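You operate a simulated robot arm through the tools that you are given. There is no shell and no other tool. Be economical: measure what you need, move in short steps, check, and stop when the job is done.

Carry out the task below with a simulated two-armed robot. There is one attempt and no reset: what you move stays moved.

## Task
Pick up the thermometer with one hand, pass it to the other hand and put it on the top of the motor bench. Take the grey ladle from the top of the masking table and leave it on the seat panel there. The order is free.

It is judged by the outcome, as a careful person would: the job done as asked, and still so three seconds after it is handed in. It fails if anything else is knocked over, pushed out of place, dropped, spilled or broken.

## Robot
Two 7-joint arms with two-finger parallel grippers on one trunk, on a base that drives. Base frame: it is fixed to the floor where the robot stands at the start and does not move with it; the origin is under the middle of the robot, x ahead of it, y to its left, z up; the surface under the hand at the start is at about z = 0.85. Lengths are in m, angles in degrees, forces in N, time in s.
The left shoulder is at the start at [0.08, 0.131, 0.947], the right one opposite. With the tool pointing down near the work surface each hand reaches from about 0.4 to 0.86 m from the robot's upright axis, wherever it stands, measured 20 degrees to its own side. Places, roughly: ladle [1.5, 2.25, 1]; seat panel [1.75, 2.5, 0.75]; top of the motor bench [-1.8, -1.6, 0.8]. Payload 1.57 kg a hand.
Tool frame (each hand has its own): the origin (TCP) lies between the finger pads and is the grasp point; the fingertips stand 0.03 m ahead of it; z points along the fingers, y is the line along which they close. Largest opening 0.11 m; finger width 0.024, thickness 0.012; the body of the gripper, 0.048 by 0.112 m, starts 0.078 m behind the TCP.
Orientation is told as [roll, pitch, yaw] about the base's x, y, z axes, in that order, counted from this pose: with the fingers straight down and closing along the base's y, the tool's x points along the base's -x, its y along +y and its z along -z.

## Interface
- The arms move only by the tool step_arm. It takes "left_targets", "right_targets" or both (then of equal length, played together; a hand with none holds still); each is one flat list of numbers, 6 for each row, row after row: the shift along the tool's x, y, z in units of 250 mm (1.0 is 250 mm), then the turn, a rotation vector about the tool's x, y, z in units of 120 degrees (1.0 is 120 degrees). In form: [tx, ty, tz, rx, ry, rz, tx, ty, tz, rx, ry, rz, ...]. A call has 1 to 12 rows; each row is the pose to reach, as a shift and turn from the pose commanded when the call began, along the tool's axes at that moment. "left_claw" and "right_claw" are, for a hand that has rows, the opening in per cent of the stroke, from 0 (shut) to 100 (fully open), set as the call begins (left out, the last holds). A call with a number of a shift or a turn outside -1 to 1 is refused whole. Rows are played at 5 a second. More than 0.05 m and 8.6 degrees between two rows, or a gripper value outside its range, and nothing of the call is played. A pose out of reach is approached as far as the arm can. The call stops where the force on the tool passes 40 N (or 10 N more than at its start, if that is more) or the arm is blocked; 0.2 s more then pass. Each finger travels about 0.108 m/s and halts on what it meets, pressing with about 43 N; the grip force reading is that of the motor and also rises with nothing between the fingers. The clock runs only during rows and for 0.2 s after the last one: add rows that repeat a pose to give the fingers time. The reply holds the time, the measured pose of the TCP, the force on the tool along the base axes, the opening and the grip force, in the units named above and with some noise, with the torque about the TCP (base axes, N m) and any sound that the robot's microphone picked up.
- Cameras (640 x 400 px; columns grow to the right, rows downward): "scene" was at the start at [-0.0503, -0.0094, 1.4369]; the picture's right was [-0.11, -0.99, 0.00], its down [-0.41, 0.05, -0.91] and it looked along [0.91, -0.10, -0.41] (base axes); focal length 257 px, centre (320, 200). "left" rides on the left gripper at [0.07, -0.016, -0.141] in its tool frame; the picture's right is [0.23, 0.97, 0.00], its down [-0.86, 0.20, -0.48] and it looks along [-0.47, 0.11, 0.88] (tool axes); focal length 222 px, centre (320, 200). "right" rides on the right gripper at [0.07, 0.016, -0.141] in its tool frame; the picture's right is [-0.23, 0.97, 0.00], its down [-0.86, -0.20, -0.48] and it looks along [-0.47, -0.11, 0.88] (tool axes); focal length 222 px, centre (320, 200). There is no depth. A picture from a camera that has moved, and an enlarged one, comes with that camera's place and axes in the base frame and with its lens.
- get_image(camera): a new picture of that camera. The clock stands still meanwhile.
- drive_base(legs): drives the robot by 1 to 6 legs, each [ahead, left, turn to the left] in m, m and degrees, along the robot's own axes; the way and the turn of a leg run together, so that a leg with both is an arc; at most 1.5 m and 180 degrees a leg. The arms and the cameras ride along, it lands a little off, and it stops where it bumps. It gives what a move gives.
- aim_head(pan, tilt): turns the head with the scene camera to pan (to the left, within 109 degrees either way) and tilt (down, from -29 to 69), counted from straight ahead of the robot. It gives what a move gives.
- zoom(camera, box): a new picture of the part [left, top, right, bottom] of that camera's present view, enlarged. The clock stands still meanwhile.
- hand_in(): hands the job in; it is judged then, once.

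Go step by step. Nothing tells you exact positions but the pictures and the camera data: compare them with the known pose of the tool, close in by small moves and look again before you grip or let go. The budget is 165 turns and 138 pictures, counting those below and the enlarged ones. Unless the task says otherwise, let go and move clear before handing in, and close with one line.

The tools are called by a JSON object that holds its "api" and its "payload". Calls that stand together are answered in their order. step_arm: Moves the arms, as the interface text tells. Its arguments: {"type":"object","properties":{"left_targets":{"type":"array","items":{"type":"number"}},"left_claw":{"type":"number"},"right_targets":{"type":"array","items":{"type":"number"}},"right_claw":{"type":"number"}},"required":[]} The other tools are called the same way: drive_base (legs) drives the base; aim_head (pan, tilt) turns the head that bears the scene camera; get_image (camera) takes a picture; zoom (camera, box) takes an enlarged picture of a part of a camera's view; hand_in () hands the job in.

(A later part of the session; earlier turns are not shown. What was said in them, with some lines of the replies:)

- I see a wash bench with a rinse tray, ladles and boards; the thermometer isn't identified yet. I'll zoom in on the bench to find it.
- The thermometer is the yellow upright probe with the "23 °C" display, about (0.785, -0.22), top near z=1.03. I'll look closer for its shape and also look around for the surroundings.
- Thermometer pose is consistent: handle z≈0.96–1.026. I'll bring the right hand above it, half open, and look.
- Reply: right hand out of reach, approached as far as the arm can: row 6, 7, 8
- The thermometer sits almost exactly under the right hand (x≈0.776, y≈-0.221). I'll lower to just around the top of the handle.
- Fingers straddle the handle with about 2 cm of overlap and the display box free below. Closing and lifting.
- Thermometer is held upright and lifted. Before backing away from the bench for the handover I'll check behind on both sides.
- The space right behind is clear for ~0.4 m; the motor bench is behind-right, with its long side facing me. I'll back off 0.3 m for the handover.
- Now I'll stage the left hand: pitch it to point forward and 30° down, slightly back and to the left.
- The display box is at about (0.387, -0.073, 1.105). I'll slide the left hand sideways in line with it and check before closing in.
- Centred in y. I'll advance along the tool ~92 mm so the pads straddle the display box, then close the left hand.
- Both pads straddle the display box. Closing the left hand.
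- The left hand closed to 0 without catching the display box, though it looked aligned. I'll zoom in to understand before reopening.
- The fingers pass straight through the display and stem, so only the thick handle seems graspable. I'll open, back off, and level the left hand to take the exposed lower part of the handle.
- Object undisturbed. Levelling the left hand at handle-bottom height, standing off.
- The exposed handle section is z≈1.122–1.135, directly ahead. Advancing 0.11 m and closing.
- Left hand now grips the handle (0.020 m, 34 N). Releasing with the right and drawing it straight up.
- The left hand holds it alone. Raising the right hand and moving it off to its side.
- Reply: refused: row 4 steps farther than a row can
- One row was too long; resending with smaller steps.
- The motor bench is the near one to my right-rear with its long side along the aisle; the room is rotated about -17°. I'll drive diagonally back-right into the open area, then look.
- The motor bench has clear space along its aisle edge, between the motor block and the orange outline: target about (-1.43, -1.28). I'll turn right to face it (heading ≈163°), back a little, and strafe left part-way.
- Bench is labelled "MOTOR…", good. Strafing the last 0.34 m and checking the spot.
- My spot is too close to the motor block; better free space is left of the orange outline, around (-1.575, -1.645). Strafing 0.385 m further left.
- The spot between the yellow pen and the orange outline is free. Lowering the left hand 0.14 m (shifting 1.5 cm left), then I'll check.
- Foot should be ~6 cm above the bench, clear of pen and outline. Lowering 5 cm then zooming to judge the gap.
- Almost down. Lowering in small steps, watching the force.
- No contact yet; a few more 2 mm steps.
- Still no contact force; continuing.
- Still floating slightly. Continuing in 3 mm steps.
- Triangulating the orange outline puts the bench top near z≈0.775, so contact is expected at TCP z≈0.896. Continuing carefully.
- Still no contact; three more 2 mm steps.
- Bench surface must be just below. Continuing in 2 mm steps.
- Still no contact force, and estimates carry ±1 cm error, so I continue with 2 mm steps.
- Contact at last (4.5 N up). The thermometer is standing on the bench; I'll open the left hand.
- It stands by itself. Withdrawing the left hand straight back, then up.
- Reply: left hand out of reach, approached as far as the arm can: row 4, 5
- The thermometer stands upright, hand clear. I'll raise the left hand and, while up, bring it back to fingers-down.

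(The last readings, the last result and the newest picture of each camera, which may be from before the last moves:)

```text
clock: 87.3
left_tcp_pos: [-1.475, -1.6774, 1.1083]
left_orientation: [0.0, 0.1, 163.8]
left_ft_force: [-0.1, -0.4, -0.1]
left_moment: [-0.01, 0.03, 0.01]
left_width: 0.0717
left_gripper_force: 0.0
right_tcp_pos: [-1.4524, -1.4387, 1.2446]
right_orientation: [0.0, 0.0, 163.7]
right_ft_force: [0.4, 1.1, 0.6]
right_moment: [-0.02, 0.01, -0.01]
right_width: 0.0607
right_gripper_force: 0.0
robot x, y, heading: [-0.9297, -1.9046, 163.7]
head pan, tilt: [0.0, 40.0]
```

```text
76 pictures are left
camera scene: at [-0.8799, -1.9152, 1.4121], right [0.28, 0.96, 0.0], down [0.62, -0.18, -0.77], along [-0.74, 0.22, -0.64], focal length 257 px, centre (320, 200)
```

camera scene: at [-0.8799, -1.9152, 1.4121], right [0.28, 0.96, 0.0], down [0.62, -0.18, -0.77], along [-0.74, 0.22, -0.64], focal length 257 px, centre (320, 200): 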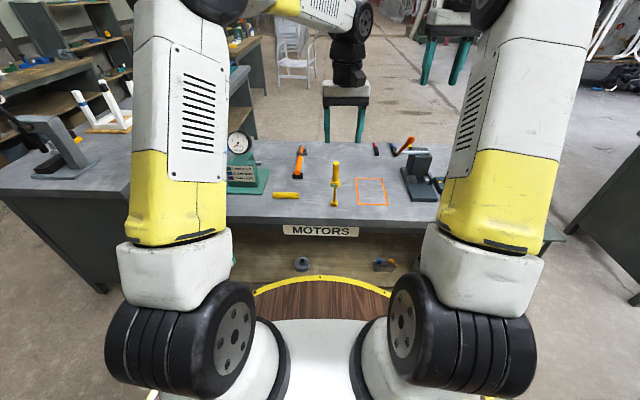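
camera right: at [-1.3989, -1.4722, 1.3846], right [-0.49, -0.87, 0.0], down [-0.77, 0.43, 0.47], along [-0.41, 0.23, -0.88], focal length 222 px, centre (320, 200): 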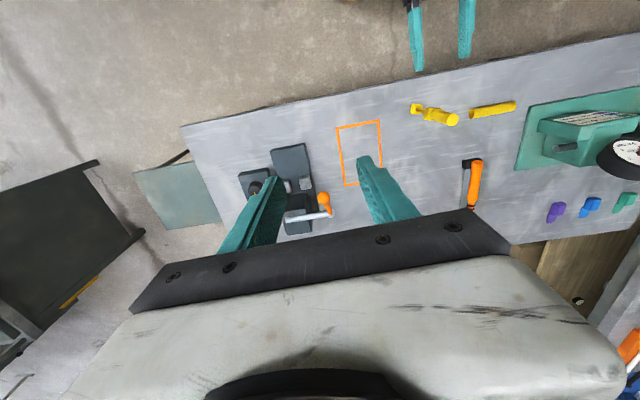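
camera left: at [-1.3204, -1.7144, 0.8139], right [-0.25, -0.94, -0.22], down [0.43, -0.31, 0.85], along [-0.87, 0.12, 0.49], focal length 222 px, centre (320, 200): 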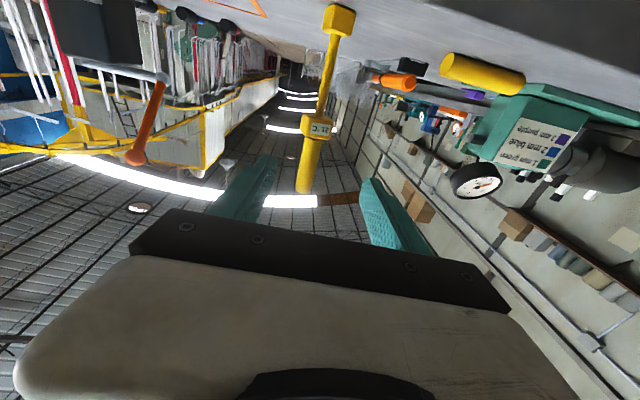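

The thermometer is standing on the motor bench. Now back to the aisle: strafe right ~1.3 m, then turn around to face the wash line (heading ≈ -17°).

{"api": "drive_base", "payload": {"legs": [[-0.03, -1.3, 0], [0, 0, -90], [0, 0, -90]]}}

{"api": "aim_head", "payload": {"pan": 70, "tilt": 25}}

{"api": "get_image", "payload": {"camera": "scene"}}

```text
clock: 101.4
left_tcp_pos: [0.0096, -0.8794, 1.11]
left_orientation: [0.1, -0.1, -15.6]
left_ft_force: [0.0, 0.4, 0.6]
left_moment: [0.0, 0.0, 0.0]
left_width: 0.0716
left_gripper_force: 0.1
right_tcp_pos: [-0.0081, -1.1187, 1.2459]
right_orientation: [0.0, -0.1, -15.6]
right_ft_force: [-0.3, -0.1, 0.3]
right_moment: [-0.04, 0.0, 0.0]
right_width: 0.0604
right_gripper_force: 0.1
robot x, y, heading: [-0.5371, -0.6661, -15.5]
head pan, tilt: [0.0, 40.0]
```

```text
clock: 102.8
left_tcp_pos: [0.0098, -0.8803, 1.1098]
left_orientation: [0.0, 0.0, -15.6]
left_ft_force: [-0.6, 0.0, -0.1]
left_moment: [0.0, 0.02, 0.02]
left_width: 0.0716
left_gripper_force: 0.1
right_tcp_pos: [-0.0101, -1.1172, 1.2459]
right_orientation: [0.0, -0.1, -15.6]
right_ft_force: [-0.1, -0.7, -0.9]
right_moment: [0.0, 0.02, 0.04]
right_width: 0.0602
right_gripper_force: 0.0
robot x, y, heading: [-0.5391, -0.6601, -15.7]
head pan, tilt: [70.0, 25.0]
```

```text
75 pictures are left
camera scene: at [-0.6218, -0.5489, 1.4354], right [0.81, -0.58, 0.0], down [-0.25, -0.34, -0.91], along [0.53, 0.74, -0.42], focal length 257 px, centre (320, 200)
```

scene: 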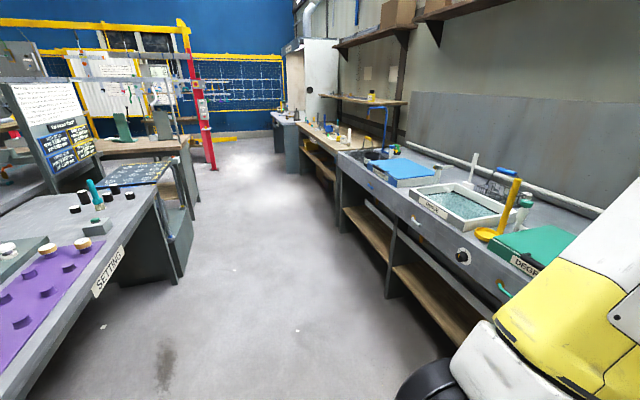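

The aisle is clear. I'll strafe left along it ~2.7 m toward the wooden masking table, then look.

{"api": "drive_base", "payload": {"legs": [[0.12, 1.35, -1], [0, 1.35, 0]]}}

{"api": "aim_head", "payload": {"pan": 30, "tilt": 30}}

{"api": "get_image", "payload": {"camera": "scene"}}

```text
clock: 115.9
left_tcp_pos: [0.8819, 1.6471, 1.1097]
left_orientation: [-0.1, 0.0, -17.2]
left_ft_force: [-0.4, 0.2, 0.6]
left_moment: [0.01, -0.04, 0.01]
left_width: 0.0713
left_gripper_force: 0.0
right_tcp_pos: [0.8572, 1.4086, 1.2462]
right_orientation: [0.0, 0.0, -17.2]
right_ft_force: [-0.6, -0.6, 0.2]
right_moment: [0.03, 0.03, 0.01]
right_width: 0.0604
right_gripper_force: 0.1
robot x, y, heading: [0.3382, 1.8776, -17.3]
head pan, tilt: [70.0, 25.0]
```

```text
clock: 117.0
left_tcp_pos: [0.8826, 1.6476, 1.1086]
left_orientation: [0.0, 0.0, -17.1]
left_ft_force: [0.2, 0.0, 0.5]
left_moment: [-0.03, 0.0, 0.02]
left_width: 0.0716
left_gripper_force: 0.1
right_tcp_pos: [0.8567, 1.4087, 1.2454]
right_orientation: [0.0, 0.0, -17.2]
right_ft_force: [-0.1, -0.5, -0.3]
right_moment: [-0.01, 0.0, -0.03]
right_width: 0.0606
right_gripper_force: 0.0
robot x, y, heading: [0.3393, 1.8814, -16.9]
head pan, tilt: [30.0, 30.0]
```

```text
74 pictures are left
camera scene: at [0.2923, 1.9416, 1.4274], right [0.22, -0.97, 0.0], down [-0.49, -0.11, -0.87], along [0.84, 0.19, -0.5], focal length 257 px, centre (320, 200)
```

scene: 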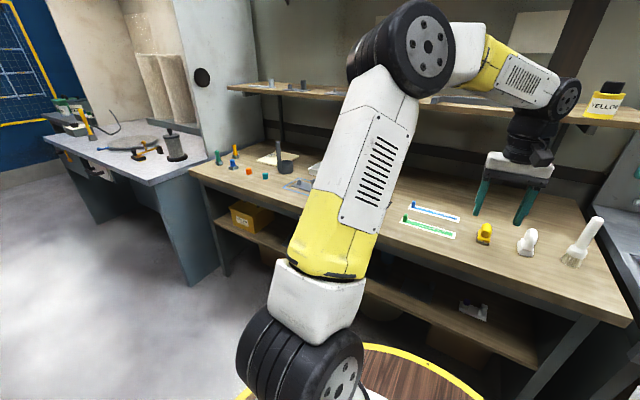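

The wooden masking table is here; the ladle should be behind my left arm. Strafing left 0.6 m to get it in clear view ahead.

{"api": "drive_base", "payload": {"legs": [[-0.05, 0.6, 0]]}}

{"api": "aim_head", "payload": {"pan": 0, "tilt": 28}}

{"api": "get_image", "payload": {"camera": "scene"}}

{"api": "get_image", "payload": {"camera": "left"}}

```text
clock: 120.4
left_tcp_pos: [1.0111, 2.2366, 1.1085]
left_orientation: [0.0, -0.1, -17.1]
left_ft_force: [-0.2, 0.5, -0.1]
left_moment: [0.0, -0.02, 0.0]
left_width: 0.0716
left_gripper_force: 0.0
right_tcp_pos: [0.9859, 1.997, 1.2451]
right_orientation: [0.0, 0.0, -17.1]
right_ft_force: [-0.2, -0.2, -0.2]
right_moment: [0.01, 0.01, -0.02]
right_width: 0.0606
right_gripper_force: 0.0
robot x, y, heading: [0.4686, 2.4663, -16.8]
head pan, tilt: [30.0, 30.0]
```

```text
clock: 121.3
left_tcp_pos: [1.0095, 2.2368, 1.109]
left_orientation: [0.1, 0.0, -17.0]
left_ft_force: [-0.4, 0.1, 0.2]
left_moment: [0.01, -0.03, -0.03]
left_width: 0.0714
left_gripper_force: 0.1
right_tcp_pos: [0.9851, 1.9976, 1.2447]
right_orientation: [-0.1, -0.1, -17.1]
right_ft_force: [-0.3, -0.8, 0.2]
right_moment: [-0.04, -0.02, 0.03]
right_width: 0.0604
right_gripper_force: 0.1
robot x, y, heading: [0.4664, 2.4667, -16.9]
head pan, tilt: [0.0, 28.0]
```

```text
73 pictures are left
camera scene: at [0.4187, 2.4814, 1.4306], right [-0.29, -0.96, 0.0], down [-0.45, 0.14, -0.88], along [0.84, -0.26, -0.47], focal length 257 px, centre (320, 200)
```

scene: 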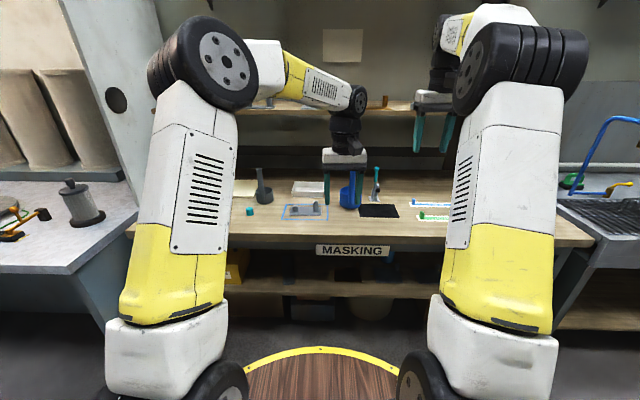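

```text
72 pictures are left
camera left: at [0.939, 2.2413, 1.2508], right [0.07, 1.0, 0.0], down [0.88, -0.06, 0.48], along [0.48, -0.03, -0.88], focal length 222 px, centre (320, 200)
```

left: 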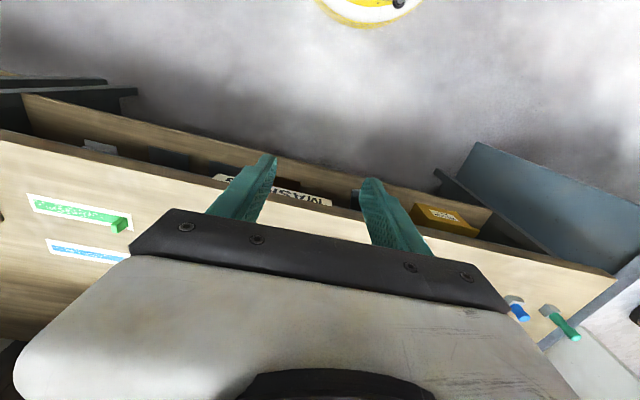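

The masking table is labelled. I'll zoom on the objects to identify the ladle and seat panel.

{"api": "zoom", "payload": {"camera": "scene", "box": [220, 140, 460, 260]}}

{"api": "zoom", "payload": {"camera": "scene", "box": [225, 160, 345, 235]}}

```text
2.67 times, centred on (340, 200) of scene
camera zoom: at [0.4187, 2.4814, 1.4306], right [-0.29, -0.96, 0.0], down [-0.45, 0.14, -0.88], along [0.84, -0.26, -0.47], focal length 685 px, centre (267, 200)
```

zoom: 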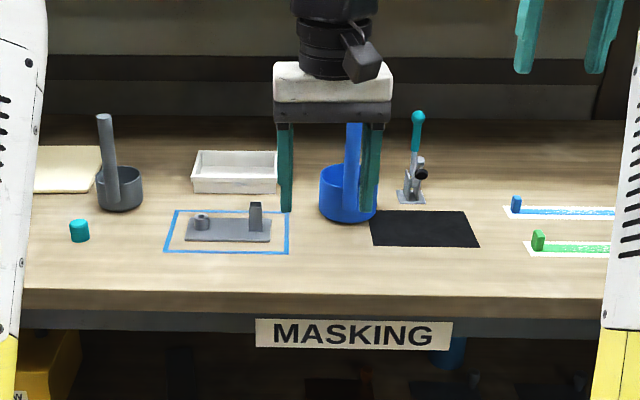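

```text
5.33 times, centred on (285, 198) of scene
camera zoom: at [0.4187, 2.4814, 1.4306], right [-0.29, -0.96, 0.0], down [-0.45, 0.14, -0.88], along [0.84, -0.26, -0.47], focal length 1369 px, centre (507, 213)
```

zoom: 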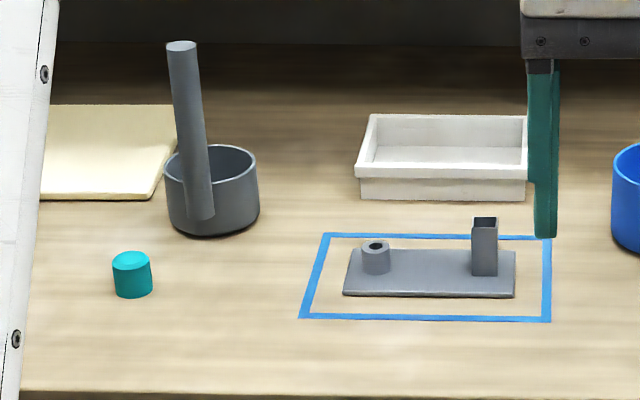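

Grey ladle: vertical handle at about (1.465, 2.427), top z≈1.04, cup on its far side; table top ≈0.85. The cream panel to its left-rear is the seat panel. I'll raise the left hand a bit and drive closer.

{"api": "step_arm", "payload": {"left_targets": [0, 0, -0.16, 0, 0, 0, 0, 0, -0.24, 0, 0, 0, 0, 0, -0.24, 0, 0, 0], "left_claw": 70}}

{"api": "drive_base", "payload": {"legs": [[0, 0.15, 0], [0.2, 0, 0]]}}

{"api": "get_image", "payload": {"camera": "scene"}}

{"api": "get_image", "payload": {"camera": "left"}}

```text
clock: 122.1
left_tcp_pos: [1.0107, 2.2355, 1.1697]
left_orientation: [0.0, 0.1, -17.0]
left_ft_force: [-0.2, -0.3, -1.3]
left_moment: [0.02, -0.01, 0.02]
left_width: 0.0769
left_gripper_force: 0.0
right_tcp_pos: [0.987, 1.9992, 1.2458]
right_orientation: [0.0, 0.0, -17.0]
right_ft_force: [0.2, -0.3, 0.3]
right_moment: [0.03, 0.0, -0.01]
right_width: 0.0607
right_gripper_force: 0.1
robot x, y, heading: [0.4673, 2.4658, -16.8]
head pan, tilt: [0.0, 28.0]
```

```text
clock: 124.7
left_tcp_pos: [1.2462, 2.3216, 1.1686]
left_orientation: [0.0, 0.0, -16.9]
left_ft_force: [0.2, -0.5, -0.7]
left_moment: [-0.02, 0.01, -0.01]
left_width: 0.077
left_gripper_force: 0.0
right_tcp_pos: [1.2212, 2.0838, 1.2452]
right_orientation: [0.1, 0.1, -16.9]
right_ft_force: [0.3, -0.5, 0.0]
right_moment: [0.0, -0.04, 0.0]
right_width: 0.0605
right_gripper_force: 0.0
robot x, y, heading: [0.7014, 2.549, -16.6]
head pan, tilt: [0.0, 28.0]
```

```text
69 pictures are left
camera scene: at [0.6537, 2.5657, 1.4306], right [-0.29, -0.96, 0.0], down [-0.45, 0.14, -0.88], along [0.84, -0.26, -0.47], focal length 257 px, centre (320, 200)
```

scene: 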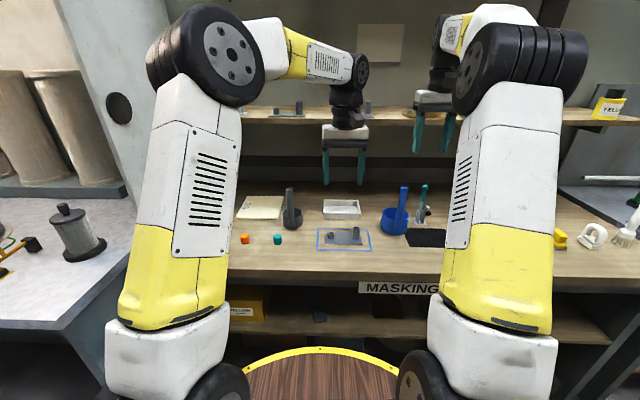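

```text
68 pictures are left
camera left: at [1.175, 2.3267, 1.3109], right [0.07, 1.0, 0.0], down [0.88, -0.06, 0.48], along [0.48, -0.03, -0.88], focal length 222 px, centre (320, 200)
```

left: 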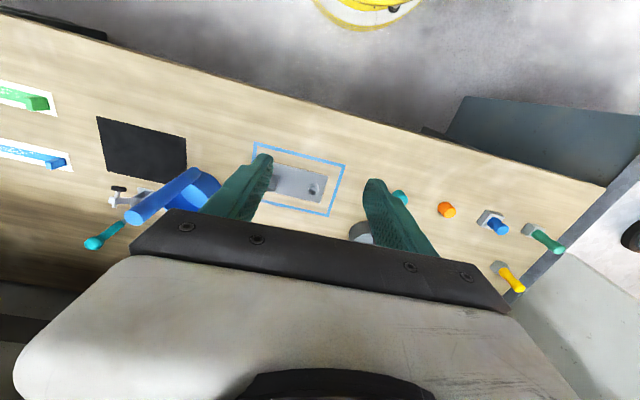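

Getting a finer fix on ladle and panel from here.

{"api": "zoom", "payload": {"camera": "scene", "box": [220, 170, 380, 270]}}

{"api": "zoom", "payload": {"camera": "left", "box": [300, 100, 620, 300]}}

```text
4.00 times, centred on (300, 220) of scene
camera zoom: at [0.6537, 2.5657, 1.4306], right [-0.29, -0.96, 0.0], down [-0.45, 0.14, -0.88], along [0.84, -0.26, -0.47], focal length 1027 px, centre (400, 120)
```

zoom: 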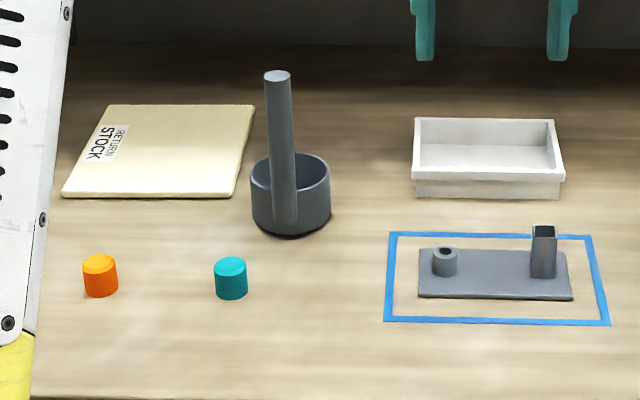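

```text
2.00 times, centred on (460, 200) of left
camera zoom: at [1.175, 2.3267, 1.3109], right [0.07, 1.0, 0.0], down [0.88, -0.06, 0.48], along [0.48, -0.03, -0.88], focal length 444 px, centre (40, 200)
```

zoom: 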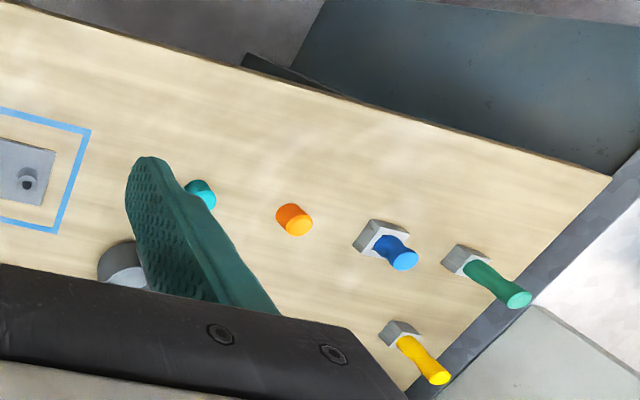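

Seat panel (cream board) centre ≈ (1.69, 2.52), about 0.18×0.21 m; ladle handle axis ≈ (1.472, 2.425). A shelf hangs over the rear, so I'll work with the left hand pitched forward (30° below horizontal). Driving 8 cm closer and pitching the hand at a standoff.

{"api": "drive_base", "payload": {"legs": [[0.08, 0.05, 0]]}}

{"api": "step_arm", "payload": {"left_targets": [0, 0.0575, 0.03, 0, -0.0625, 0, 0, 0.115, 0.06, 0, -0.125, 0, 0, 0.1725, 0.12, 0, -0.1875, 0, 0, 0.23, 0.18, 0, -0.25, 0, 0, 0.2875, 0.25, 0, -0.3125, 0, 0, 0.345, 0.32, 0, -0.375, 0, 0, 0.4, 0.38, 0, -0.4375, 0, 0, 0.46, 0.44, 0, -0.5, 0, 0, 0.46, 0.44, 0, -0.5, 0]}}

{"api": "get_image", "payload": {"camera": "left"}}

{"api": "get_image", "payload": {"camera": "scene"}}

```text
clock: 125.8
left_tcp_pos: [1.3386, 2.3465, 1.1678]
left_orientation: [0.0, 0.0, -16.7]
left_ft_force: [-0.3, -0.5, -0.3]
left_moment: [0.01, -0.02, -0.04]
left_width: 0.077
left_gripper_force: 0.0
right_tcp_pos: [1.3144, 2.1076, 1.2456]
right_orientation: [0.0, 0.0, -16.8]
right_ft_force: [0.0, -0.3, 0.5]
right_moment: [0.0, -0.01, 0.0]
right_width: 0.0605
right_gripper_force: 0.0
robot x, y, heading: [0.7963, 2.5758, -16.6]
head pan, tilt: [0.0, 28.0]
```

```text
clock: 127.8
left_tcp_pos: [1.3713, 2.4579, 1.0586]
left_orientation: [0.0, -60.0, -16.9]
left_ft_force: [0.4, 1.2, -0.6]
left_moment: [0.04, 0.0, 0.0]
left_width: 0.077
left_gripper_force: 0.0
right_tcp_pos: [1.3144, 2.1085, 1.2451]
right_orientation: [0.0, 0.0, -16.8]
right_ft_force: [0.6, -0.6, -0.7]
right_moment: [0.03, -0.02, -0.01]
right_width: 0.0605
right_gripper_force: 0.1
robot x, y, heading: [0.7956, 2.5711, -16.7]
head pan, tilt: [0.0, 28.0]
```

```text
65 pictures are left
camera left: at [1.2158, 2.4879, 1.0694], right [0.17, 0.96, -0.2], down [0.07, 0.19, 0.98], along [0.98, -0.18, -0.04], focal length 222 px, centre (320, 200)
```

left: 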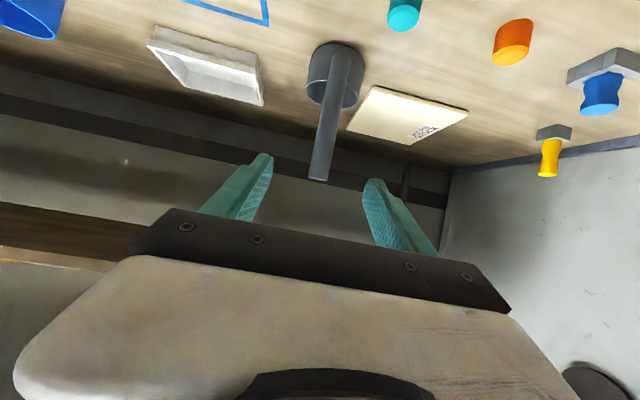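

```text
64 pictures are left
camera scene: at [0.7459, 2.5905, 1.4306], right [-0.29, -0.96, 0.0], down [-0.45, 0.14, -0.88], along [0.84, -0.26, -0.47], focal length 257 px, centre (320, 200)
```

scene: 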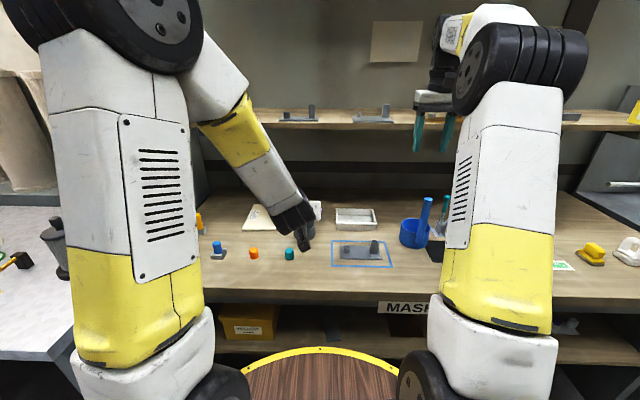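

Handle axis re-fixed at ≈(1.471, 2.436), top 1.034. Advancing half-way first and rechecking.

{"api": "step_arm", "payload": {"left_targets": [0.05, 0.033, 0.1, 0, 0, 0, 0.05, 0.033, 0.25, 0, 0, 0, 0.05, 0.033, 0.25, 0, 0, 0]}}

{"api": "get_image", "payload": {"camera": "left"}}

```text
clock: 128.6
left_tcp_pos: [1.4195, 2.4536, 1.0161]
left_orientation: [0.0, -59.9, -16.8]
left_ft_force: [-0.7, 0.7, 0.2]
left_moment: [0.01, -0.01, -0.01]
left_width: 0.0769
left_gripper_force: 0.1
right_tcp_pos: [1.3138, 2.1084, 1.2455]
right_orientation: [0.0, 0.0, -16.7]
right_ft_force: [-0.3, -0.2, 0.2]
right_moment: [0.02, 0.0, 0.0]
right_width: 0.0607
right_gripper_force: 0.1
robot x, y, heading: [0.7957, 2.5776, -16.9]
head pan, tilt: [0.0, 28.0]
```

```text
63 pictures are left
camera left: at [1.2644, 2.4822, 1.0262], right [0.17, 0.96, -0.2], down [0.07, 0.19, 0.98], along [0.98, -0.18, -0.04], focal length 222 px, centre (320, 200)
```

left: 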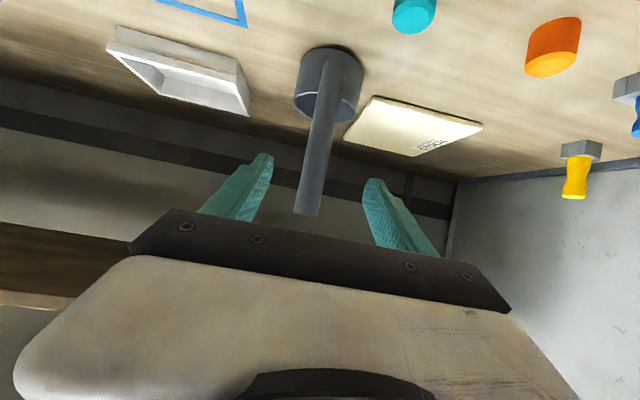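

Lined up. Advancing the last 64 mm and closing on the handle.

{"api": "step_arm", "payload": {"left_targets": [-0.004, -0.012, 0.12, 0, 0, 0, -0.004, -0.012, 0.255, 0, 0, 0, -0.004, -0.012, 0.255, 0, 0, 0]}}

{"api": "step_arm", "payload": {"left_targets": [0, 0, 0, 0, 0, 0, 0, 0, 0, 0, 0, 0, 0, 0, 0, 0, 0, 0, 0, 0, 0, 0, 0, 0], "left_claw": 0}}

{"api": "get_image", "payload": {"camera": "left"}}

```text
clock: 129.4
left_tcp_pos: [1.4732, 2.4317, 0.9854]
left_orientation: [0.1, -60.0, -16.7]
left_ft_force: [-0.6, 0.6, 0.7]
left_moment: [0.02, -0.01, -0.02]
left_width: 0.0769
left_gripper_force: 0.1
right_tcp_pos: [1.3149, 2.1078, 1.2448]
right_orientation: [-0.1, -0.1, -16.8]
right_ft_force: [0.0, 0.1, -0.1]
right_moment: [-0.01, -0.01, -0.03]
right_width: 0.0607
right_gripper_force: 0.1
robot x, y, heading: [0.7941, 2.5724, -16.6]
head pan, tilt: [0.0, 28.0]
```

```text
clock: 130.4
left_tcp_pos: [1.4736, 2.4311, 0.9858]
left_orientation: [0.1, -60.0, -16.8]
left_ft_force: [0.2, -1.2, -0.2]
left_moment: [-0.04, 0.0, 0.0]
left_width: 0.0228
left_gripper_force: 35.1
right_tcp_pos: [1.3135, 2.1084, 1.245]
right_orientation: [0.0, -0.1, -16.8]
right_ft_force: [0.2, -0.1, 0.0]
right_moment: [0.0, 0.01, 0.01]
right_width: 0.0604
right_gripper_force: 0.0
robot x, y, heading: [0.7971, 2.5743, -16.8]
head pan, tilt: [0.0, 28.0]
```

```text
62 pictures are left
camera left: at [1.3181, 2.4625, 0.9962], right [0.17, 0.96, -0.2], down [0.07, 0.19, 0.98], along [0.98, -0.18, -0.04], focal length 222 px, centre (320, 200)
```

left: 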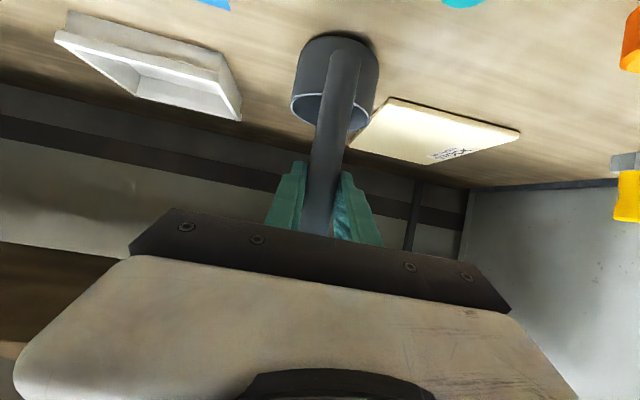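

Ladle handle gripped (0.023 m, 35 N). Lifting straight up 6 cm.

{"api": "step_arm", "payload": {"left_targets": [-0.07, 0, -0.04, 0, 0, 0, -0.14, 0, -0.08, 0, 0, 0, -0.208, 0, -0.12, 0, 0, 0, -0.208, 0, -0.12, 0, 0, 0]}}

{"api": "get_image", "payload": {"camera": "left"}}

{"api": "zoom", "payload": {"camera": "scene", "box": [200, 80, 420, 280]}}

```text
clock: 131.4
left_tcp_pos: [1.474, 2.4313, 1.046]
left_orientation: [-0.1, -60.1, -16.7]
left_ft_force: [-0.4, 0.1, -1.2]
left_moment: [0.06, 0.03, 0.02]
left_width: 0.0232
left_gripper_force: 35.6
right_tcp_pos: [1.3137, 2.108, 1.2448]
right_orientation: [0.2, 0.1, -16.7]
right_ft_force: [-0.1, -0.2, 1.0]
right_moment: [0.0, -0.01, 0.01]
right_width: 0.0604
right_gripper_force: 0.0
robot x, y, heading: [0.7936, 2.5752, -16.8]
head pan, tilt: [0.0, 28.0]
```

```text
61 pictures are left
camera left: at [1.3179, 2.4623, 1.0565], right [0.17, 0.96, -0.2], down [0.07, 0.19, 0.98], along [0.98, -0.18, -0.04], focal length 222 px, centre (320, 200)
```

left: 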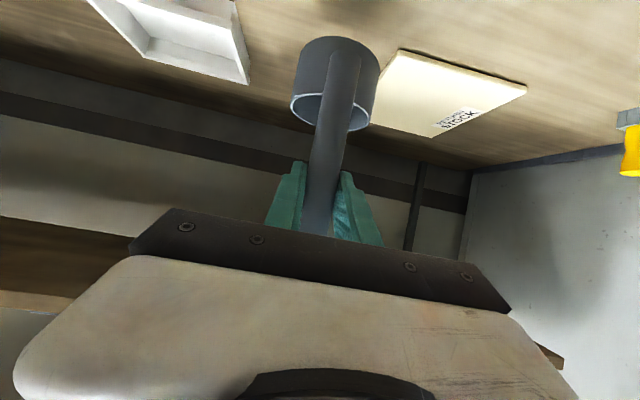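

```text
2.00 times, centred on (310, 180) of scene
camera zoom: at [0.746, 2.5905, 1.4306], right [-0.29, -0.96, 0.0], down [-0.45, 0.14, -0.88], along [0.84, -0.26, -0.47], focal length 514 px, centre (340, 240)
```

zoom: 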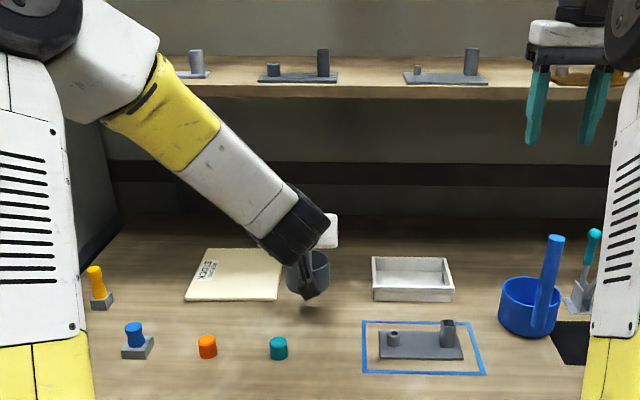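

Ladle is clear of the table. Carrying it left and forward over the seat panel (TCP to ≈(1.62, 2.547)).

{"api": "step_arm", "payload": {"left_targets": [-0.042, 0.122, 0.073, 0, 0, 0, -0.085, 0.245, 0.147, 0, 0, 0, -0.127, 0.367, 0.22, 0, 0, 0, -0.17, 0.49, 0.294, 0, 0, 0, -0.212, 0.612, 0.367, 0, 0, 0, -0.212, 0.612, 0.367, 0, 0, 0]}}

{"api": "get_image", "payload": {"camera": "left"}}

{"api": "zoom", "payload": {"camera": "scene", "box": [200, 80, 420, 280]}}

{"api": "get_image", "payload": {"camera": "right"}}

```text
clock: 132.8
left_tcp_pos: [1.6185, 2.5468, 1.0467]
left_orientation: [0.0, -60.1, -16.9]
left_ft_force: [0.1, -0.2, -1.7]
left_moment: [0.03, 0.1, 0.0]
left_width: 0.0229
left_gripper_force: 35.2
right_tcp_pos: [1.3136, 2.1086, 1.2452]
right_orientation: [0.1, 0.1, -16.8]
right_ft_force: [-0.1, -0.2, -0.4]
right_moment: [0.01, 0.01, 0.0]
right_width: 0.0605
right_gripper_force: 0.0
robot x, y, heading: [0.7947, 2.5751, -16.7]
head pan, tilt: [0.0, 28.0]
```

```text
59 pictures are left
camera left: at [1.4631, 2.5773, 1.0568], right [0.17, 0.96, -0.2], down [0.07, 0.19, 0.98], along [0.98, -0.18, -0.04], focal length 222 px, centre (320, 200)
```

left: 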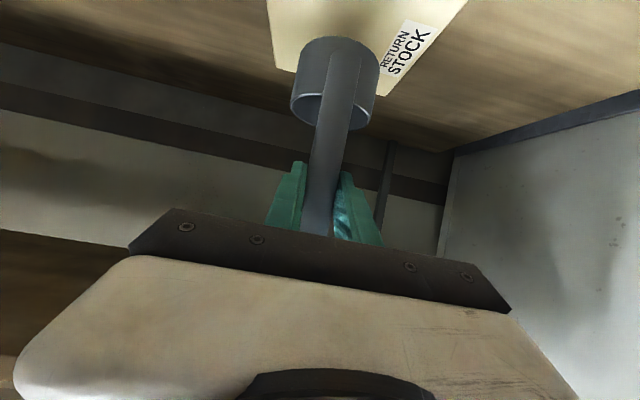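

```text
2.00 times, centred on (310, 180) of scene
camera zoom: at [0.746, 2.5906, 1.4306], right [-0.29, -0.96, 0.0], down [-0.45, 0.14, -0.88], along [0.84, -0.26, -0.47], focal length 514 px, centre (340, 240)
```

zoom: 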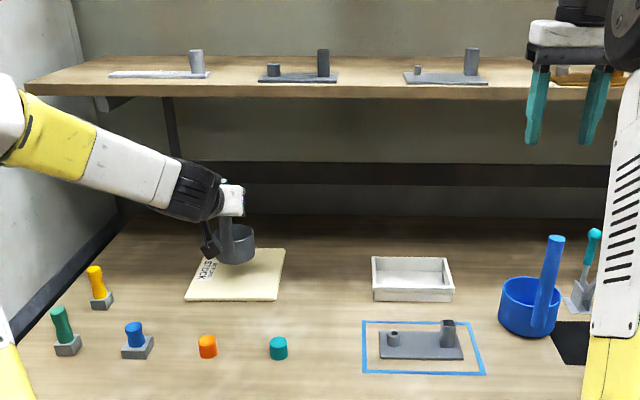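

```text
57 pictures are left
camera right: at [1.2516, 2.1458, 1.3872], right [0.5, 0.87, 0.0], down [0.76, -0.44, 0.48], along [0.41, -0.24, -0.88], focal length 222 px, centre (320, 200)
```

right: 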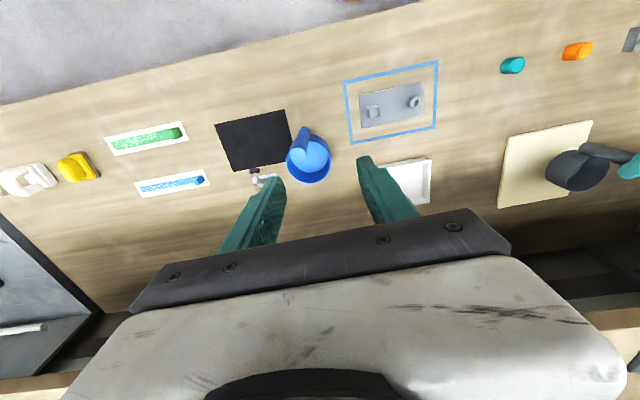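

The cup is right above the panel centre. Lowering 3.5 cm, then in small steps to contact.

{"api": "step_arm", "payload": {"left_targets": [0.06, 0, 0.035, 0, 0, 0, 0.121, 0, 0.07, 0, 0, 0, 0.121, 0, 0.07, 0, 0, 0]}}

{"api": "step_arm", "payload": {"left_targets": [0.01, 0, 0.006, 0, 0, 0, 0.01, 0, 0.006, 0, 0, 0]}}

{"api": "zoom", "payload": {"camera": "right", "box": [480, 100, 640, 220]}}

{"api": "zoom", "payload": {"camera": "scene", "box": [230, 160, 350, 240]}}

```text
clock: 133.6
left_tcp_pos: [1.6174, 2.5463, 1.011]
left_orientation: [0.0, -60.0, -16.8]
left_ft_force: [-0.3, 0.0, -0.4]
left_moment: [0.05, 0.08, -0.03]
left_width: 0.0228
left_gripper_force: 35.4
right_tcp_pos: [1.3141, 2.1077, 1.2459]
right_orientation: [0.0, -0.1, -16.7]
right_ft_force: [-0.3, 0.8, 0.7]
right_moment: [0.0, -0.04, -0.05]
right_width: 0.0604
right_gripper_force: 0.2
robot x, y, heading: [0.7966, 2.5743, -17.1]
head pan, tilt: [0.0, 28.0]
```

```text
clock: 134.2
left_tcp_pos: [1.6185, 2.5465, 1.009]
left_orientation: [-0.1, -60.0, -16.8]
left_ft_force: [0.0, -1.1, -1.5]
left_moment: [-0.03, 0.03, -0.01]
left_width: 0.0228
left_gripper_force: 35.7
right_tcp_pos: [1.3149, 2.1072, 1.2453]
right_orientation: [0.0, 0.0, -16.7]
right_ft_force: [-0.3, 0.0, -0.2]
right_moment: [0.02, 0.02, 0.0]
right_width: 0.0607
right_gripper_force: 0.1
robot x, y, heading: [0.7936, 2.5753, -16.8]
head pan, tilt: [0.0, 28.0]
```

```text
3.33 times, centred on (560, 160) of right
camera zoom: at [1.2515, 2.1457, 1.3872], right [0.5, 0.87, 0.0], down [0.76, -0.44, 0.48], along [0.41, -0.24, -0.88], focal length 740 px, centre (-480, 333)
```

zoom: 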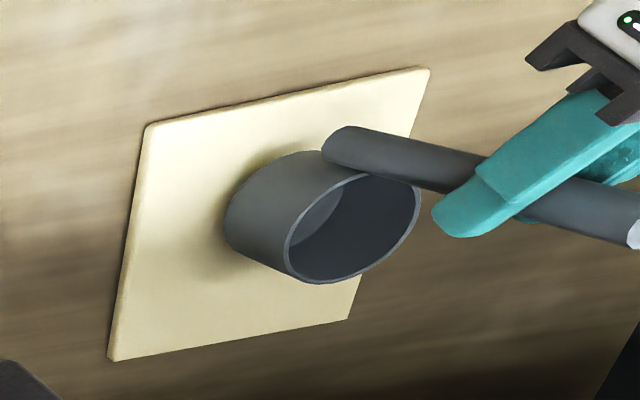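

```text
5.00 times, centred on (290, 200) of scene
camera zoom: at [0.746, 2.5905, 1.4306], right [-0.29, -0.96, 0.0], down [-0.45, 0.14, -0.88], along [0.84, -0.26, -0.47], focal length 1284 px, centre (470, 200)
```

zoom: 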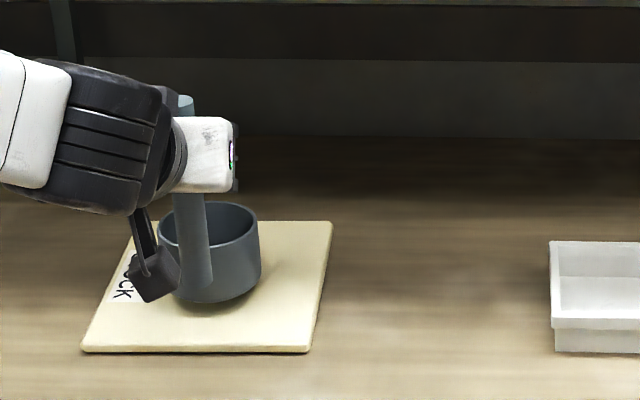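

Well inside the panel. Continuing down in 3 mm steps until contact.

{"api": "step_arm", "payload": {"left_targets": [0.01, 0, 0.006, 0, 0, 0, 0.01, 0, 0.006, 0, 0, 0]}}

{"api": "step_arm", "payload": {"left_targets": [0.01, 0, 0.006, 0, 0, 0, 0.01, 0, 0.006, 0, 0, 0]}}

{"api": "step_arm", "payload": {"left_targets": [0.007, 0, 0.004, 0, 0, 0, 0.007, 0, 0.004, 0, 0, 0]}}

```text
clock: 134.8
left_tcp_pos: [1.6196, 2.5471, 1.0059]
left_orientation: [-0.1, -59.9, -16.9]
left_ft_force: [-0.1, 0.6, -1.7]
left_moment: [0.01, 0.07, -0.03]
left_width: 0.0227
left_gripper_force: 35.2
right_tcp_pos: [1.3138, 2.1077, 1.2448]
right_orientation: [0.0, 0.0, -16.8]
right_ft_force: [-0.2, -0.9, -0.8]
right_moment: [-0.01, 0.01, 0.01]
right_width: 0.0606
right_gripper_force: 0.0
robot x, y, heading: [0.7945, 2.578, -17.0]
head pan, tilt: [0.0, 28.0]
```

```text
clock: 135.4
left_tcp_pos: [1.6182, 2.547, 1.0027]
left_orientation: [-0.1, -59.9, -16.8]
left_ft_force: [0.0, 0.1, -0.9]
left_moment: [0.05, 0.07, 0.0]
left_width: 0.0229
left_gripper_force: 36.1
right_tcp_pos: [1.3136, 2.1097, 1.2453]
right_orientation: [0.0, 0.0, -16.9]
right_ft_force: [0.4, -0.4, -0.5]
right_moment: [-0.02, 0.03, -0.02]
right_width: 0.0606
right_gripper_force: 0.1
robot x, y, heading: [0.7952, 2.5783, -16.8]
head pan, tilt: [0.0, 28.0]
```

```text
clock: 136.0
left_tcp_pos: [1.6185, 2.5457, 1.0003]
left_orientation: [-0.1, -60.1, -17.0]
left_ft_force: [-0.1, -0.3, -1.4]
left_moment: [0.05, 0.05, 0.02]
left_width: 0.0229
left_gripper_force: 35.4
right_tcp_pos: [1.3133, 2.109, 1.2451]
right_orientation: [0.0, 0.0, -16.8]
right_ft_force: [-0.1, 0.5, -0.2]
right_moment: [-0.02, -0.02, 0.02]
right_width: 0.0605
right_gripper_force: 0.1
robot x, y, heading: [0.7938, 2.5741, -16.9]
head pan, tilt: [0.0, 28.0]
```

No contact yet; more 2 mm steps.

{"api": "step_arm", "payload": {"left_targets": [0.007, 0, 0.004, 0, 0, 0, 0.007, 0, 0.004, 0, 0, 0]}}

{"api": "step_arm", "payload": {"left_targets": [0.007, 0, 0.004, 0, 0, 0, 0.007, 0, 0.004, 0, 0, 0]}}

{"api": "step_arm", "payload": {"left_targets": [0.007, 0, 0.004, 0, 0, 0, 0.007, 0, 0.004, 0, 0, 0]}}

```text
clock: 136.6
left_tcp_pos: [1.6187, 2.5467, 0.9981]
left_orientation: [0.0, -60.0, -16.8]
left_ft_force: [-0.6, 0.7, -1.1]
left_moment: [0.05, 0.05, 0.0]
left_width: 0.023
left_gripper_force: 35.3
right_tcp_pos: [1.3132, 2.108, 1.2458]
right_orientation: [-0.1, 0.0, -16.8]
right_ft_force: [0.1, -0.7, -0.8]
right_moment: [0.04, 0.0, 0.01]
right_width: 0.0605
right_gripper_force: 0.0
robot x, y, heading: [0.8009, 2.5721, -16.9]
head pan, tilt: [0.0, 28.0]
```

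```text
clock: 137.2
left_tcp_pos: [1.6187, 2.5469, 0.9974]
left_orientation: [0.1, -60.2, -16.9]
left_ft_force: [-0.5, 1.0, 9.9]
left_moment: [-0.13, -0.36, 0.01]
left_width: 0.0233
left_gripper_force: 35.1
right_tcp_pos: [1.3125, 2.1095, 1.2454]
right_orientation: [0.0, 0.0, -16.8]
right_ft_force: [-0.3, 0.5, -0.1]
right_moment: [-0.02, -0.01, 0.02]
right_width: 0.0607
right_gripper_force: 0.0
robot x, y, heading: [0.7922, 2.5759, -16.8]
head pan, tilt: [0.0, 28.0]
```

```text
clock: 137.8
left_tcp_pos: [1.6173, 2.5471, 0.9975]
left_orientation: [0.1, -60.2, -17.0]
left_ft_force: [-3.0, 2.5, 26.5]
left_moment: [-0.26, -0.66, 0.0]
left_width: 0.0228
left_gripper_force: 35.8
right_tcp_pos: [1.3123, 2.108, 1.2462]
right_orientation: [0.0, -0.1, -16.8]
right_ft_force: [-0.3, 0.0, -0.5]
right_moment: [0.01, 0.0, -0.03]
right_width: 0.0608
right_gripper_force: 0.1
robot x, y, heading: [0.7957, 2.5755, -16.9]
head pan, tilt: [0.0, 28.0]
```

Contact, a bit firmly pressed. Backing up 2 mm to relieve, then opening.

{"api": "step_arm", "payload": {"left_targets": [-0.008, 0, -0.0045, 0, 0, 0, -0.008, 0, -0.0045, 0, 0, 0]}}

{"api": "step_arm", "payload": {"left_targets": [0, 0, 0, 0, 0, 0, 0, 0, 0, 0, 0, 0, 0, 0, 0, 0, 0, 0, 0, 0, 0, 0, 0, 0], "left_claw": 65}}

{"api": "get_image", "payload": {"camera": "left"}}

{"api": "zoom", "payload": {"camera": "right", "box": [480, 100, 640, 220]}}

```text
clock: 138.4
left_tcp_pos: [1.6186, 2.5471, 0.997]
left_orientation: [0.1, -60.1, -16.9]
left_ft_force: [-0.1, 1.7, 22.2]
left_moment: [-0.35, -0.89, 0.05]
left_width: 0.0228
left_gripper_force: 35.5
right_tcp_pos: [1.3127, 2.1085, 1.2459]
right_orientation: [0.0, 0.1, -16.8]
right_ft_force: [0.6, 0.7, 0.1]
right_moment: [0.03, -0.02, 0.02]
right_width: 0.0607
right_gripper_force: 0.0
robot x, y, heading: [0.7957, 2.5746, -16.8]
head pan, tilt: [0.0, 28.0]
```

```text
clock: 139.4
left_tcp_pos: [1.6198, 2.5462, 0.9969]
left_orientation: [0.0, -60.1, -16.8]
left_ft_force: [0.5, 0.7, 0.1]
left_moment: [-0.02, 0.01, 0.02]
left_width: 0.0716
left_gripper_force: 0.1
right_tcp_pos: [1.314, 2.1086, 1.2453]
right_orientation: [0.0, 0.0, -16.8]
right_ft_force: [-0.2, 0.1, -0.3]
right_moment: [0.05, -0.03, 0.09]
right_width: 0.0605
right_gripper_force: 0.0
robot x, y, heading: [0.7931, 2.5757, -16.6]
head pan, tilt: [0.0, 28.0]
```

```text
54 pictures are left
camera left: at [1.4635, 2.5775, 1.0068], right [0.17, 0.96, -0.2], down [0.07, 0.19, 0.98], along [0.98, -0.18, -0.04], focal length 222 px, centre (320, 200)
```

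left: 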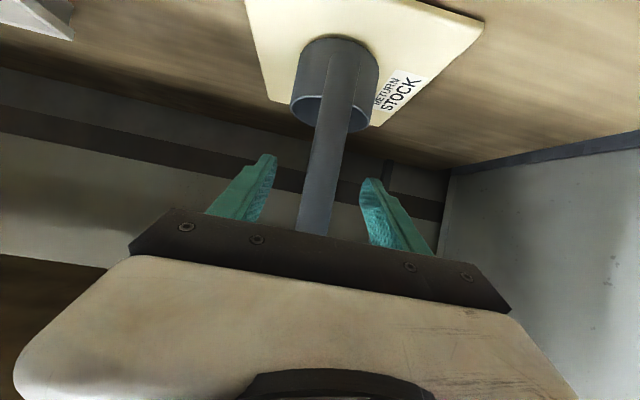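

```text
3.33 times, centred on (560, 160) of right
camera zoom: at [1.2515, 2.1457, 1.3872], right [0.5, 0.87, 0.0], down [0.76, -0.44, 0.48], along [0.41, -0.24, -0.88], focal length 740 px, centre (-480, 333)
```

zoom: 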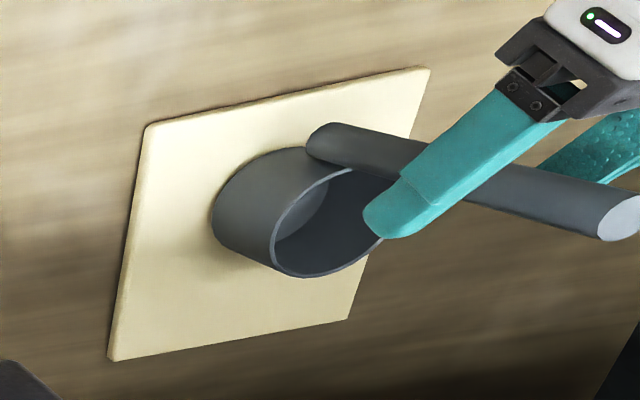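

The ladle stands upright on the panel. Withdrawing the left hand straight back along its fingers.

{"api": "step_arm", "payload": {"left_targets": [0, 0, -0.1, 0, 0, 0, 0, 0, -0.25, 0, 0, 0, 0, 0, -0.42, 0, 0, 0, 0, 0, -0.6, 0, 0, 0, 0, 0, -0.6, 0, 0, 0]}}

{"api": "zoom", "payload": {"camera": "scene", "box": [200, 120, 440, 270]}}

{"api": "zoom", "payload": {"camera": "right", "box": [320, 20, 640, 220]}}

```text
clock: 140.6
left_tcp_pos: [1.4946, 2.5838, 1.0715]
left_orientation: [0.0, -60.0, -16.8]
left_ft_force: [-0.3, -0.6, 0.0]
left_moment: [0.02, 0.03, 0.04]
left_width: 0.0716
left_gripper_force: 0.0
right_tcp_pos: [1.3136, 2.1097, 1.2456]
right_orientation: [0.0, 0.1, -16.8]
right_ft_force: [-0.3, -0.5, 0.5]
right_moment: [-0.03, 0.0, -0.03]
right_width: 0.0604
right_gripper_force: 0.0
robot x, y, heading: [0.7956, 2.5734, -16.8]
head pan, tilt: [0.0, 28.0]
```

```text
2.67 times, centred on (320, 195) of scene
camera zoom: at [0.746, 2.5906, 1.4306], right [-0.29, -0.96, 0.0], down [-0.45, 0.14, -0.88], along [0.84, -0.26, -0.47], focal length 685 px, centre (320, 213)
```

zoom: 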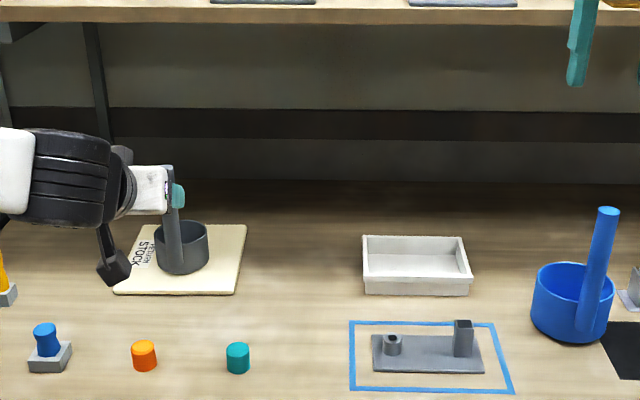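

```text
2.00 times, centred on (480, 120) of right
camera zoom: at [1.2515, 2.1457, 1.3873], right [0.5, 0.87, 0.0], down [0.76, -0.44, 0.48], along [0.41, -0.24, -0.88], focal length 444 px, centre (0, 360)
```

zoom: 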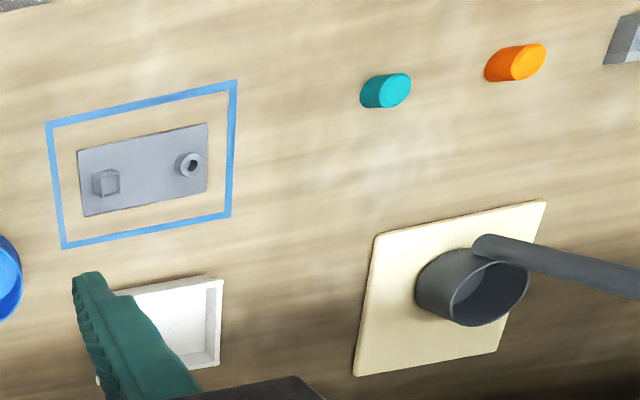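

The ladle stands on the seat panel and the hand is clear. I'll back the robot off and take a last look.

{"api": "drive_base", "payload": {"legs": [[-0.2, 0, 0]]}}

{"api": "zoom", "payload": {"camera": "scene", "box": [200, 120, 440, 270]}}

{"api": "aim_head", "payload": {"pan": -109, "tilt": 15}}

{"api": "get_image", "payload": {"camera": "scene"}}

```text
clock: 142.2
left_tcp_pos: [1.3026, 2.6437, 1.0706]
left_orientation: [0.1, -60.0, -16.6]
left_ft_force: [-0.4, 0.7, -0.1]
left_moment: [-0.02, 0.01, 0.0]
left_width: 0.0711
left_gripper_force: 0.0
right_tcp_pos: [1.1237, 2.1668, 1.2453]
right_orientation: [0.0, 0.1, -16.7]
right_ft_force: [-1.2, 0.6, 0.7]
right_moment: [0.02, 0.01, -0.06]
right_width: 0.0605
right_gripper_force: 0.0
robot x, y, heading: [0.6042, 2.6319, -16.6]
head pan, tilt: [0.0, 28.0]
```

```text
2.67 times, centred on (320, 195) of scene
camera zoom: at [0.5545, 2.6482, 1.4306], right [-0.29, -0.96, 0.0], down [-0.45, 0.14, -0.88], along [0.85, -0.25, -0.47], focal length 685 px, centre (320, 213)
```

zoom: 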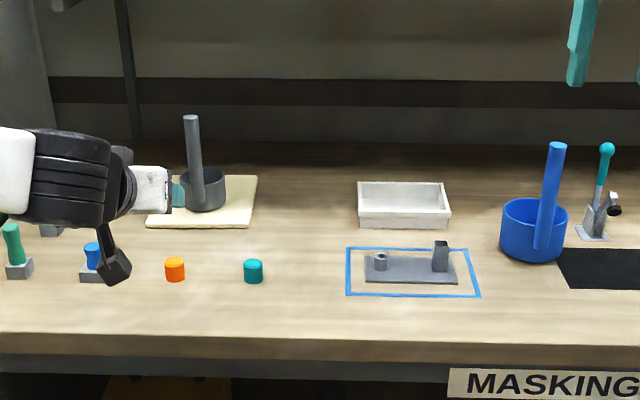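

```text
clock: 144.1
left_tcp_pos: [1.3013, 2.6434, 1.0706]
left_orientation: [0.0, -60.0, -16.7]
left_ft_force: [-0.1, -0.2, 0.1]
left_moment: [0.0, 0.02, 0.0]
left_width: 0.0716
left_gripper_force: 0.0
right_tcp_pos: [1.124, 2.1678, 1.2446]
right_orientation: [0.0, 0.0, -16.7]
right_ft_force: [-0.1, 0.4, 0.6]
right_moment: [0.0, 0.01, 0.03]
right_width: 0.0603
right_gripper_force: 0.0
robot x, y, heading: [0.6061, 2.6341, -16.8]
head pan, tilt: [-108.9, 15.0]
```

```text
49 pictures are left
camera scene: at [0.4127, 2.5984, 1.4516], right [-0.81, 0.58, 0.0], down [0.15, 0.21, -0.97], along [-0.56, -0.79, -0.26], focal length 257 px, centre (320, 200)
```

scene: 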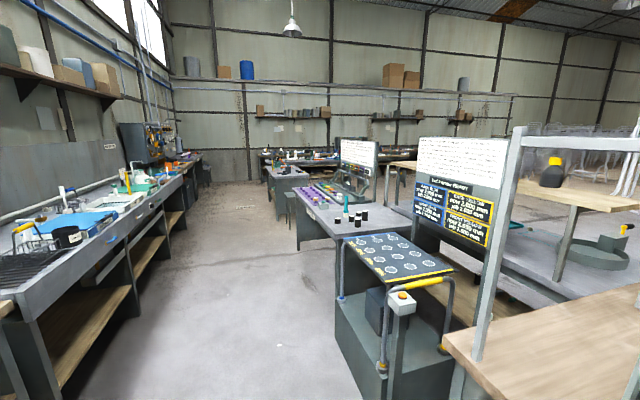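

Both items are in place and both hands are empty and clear: the ladle is on the seat panel, and the thermometer was standing on the motor bench when I last saw it. Handing in.

{"api": "hand_in", "payload": {}}

```text
The job is handed in.
```

I passed the thermometer from the right hand to the left and stood it on the motor bench. The grey ladle now stands on the seat panel, which I took to be the cream board marked "RETURN STOCK" because it matched the given location. I saw nothing else disturbed.
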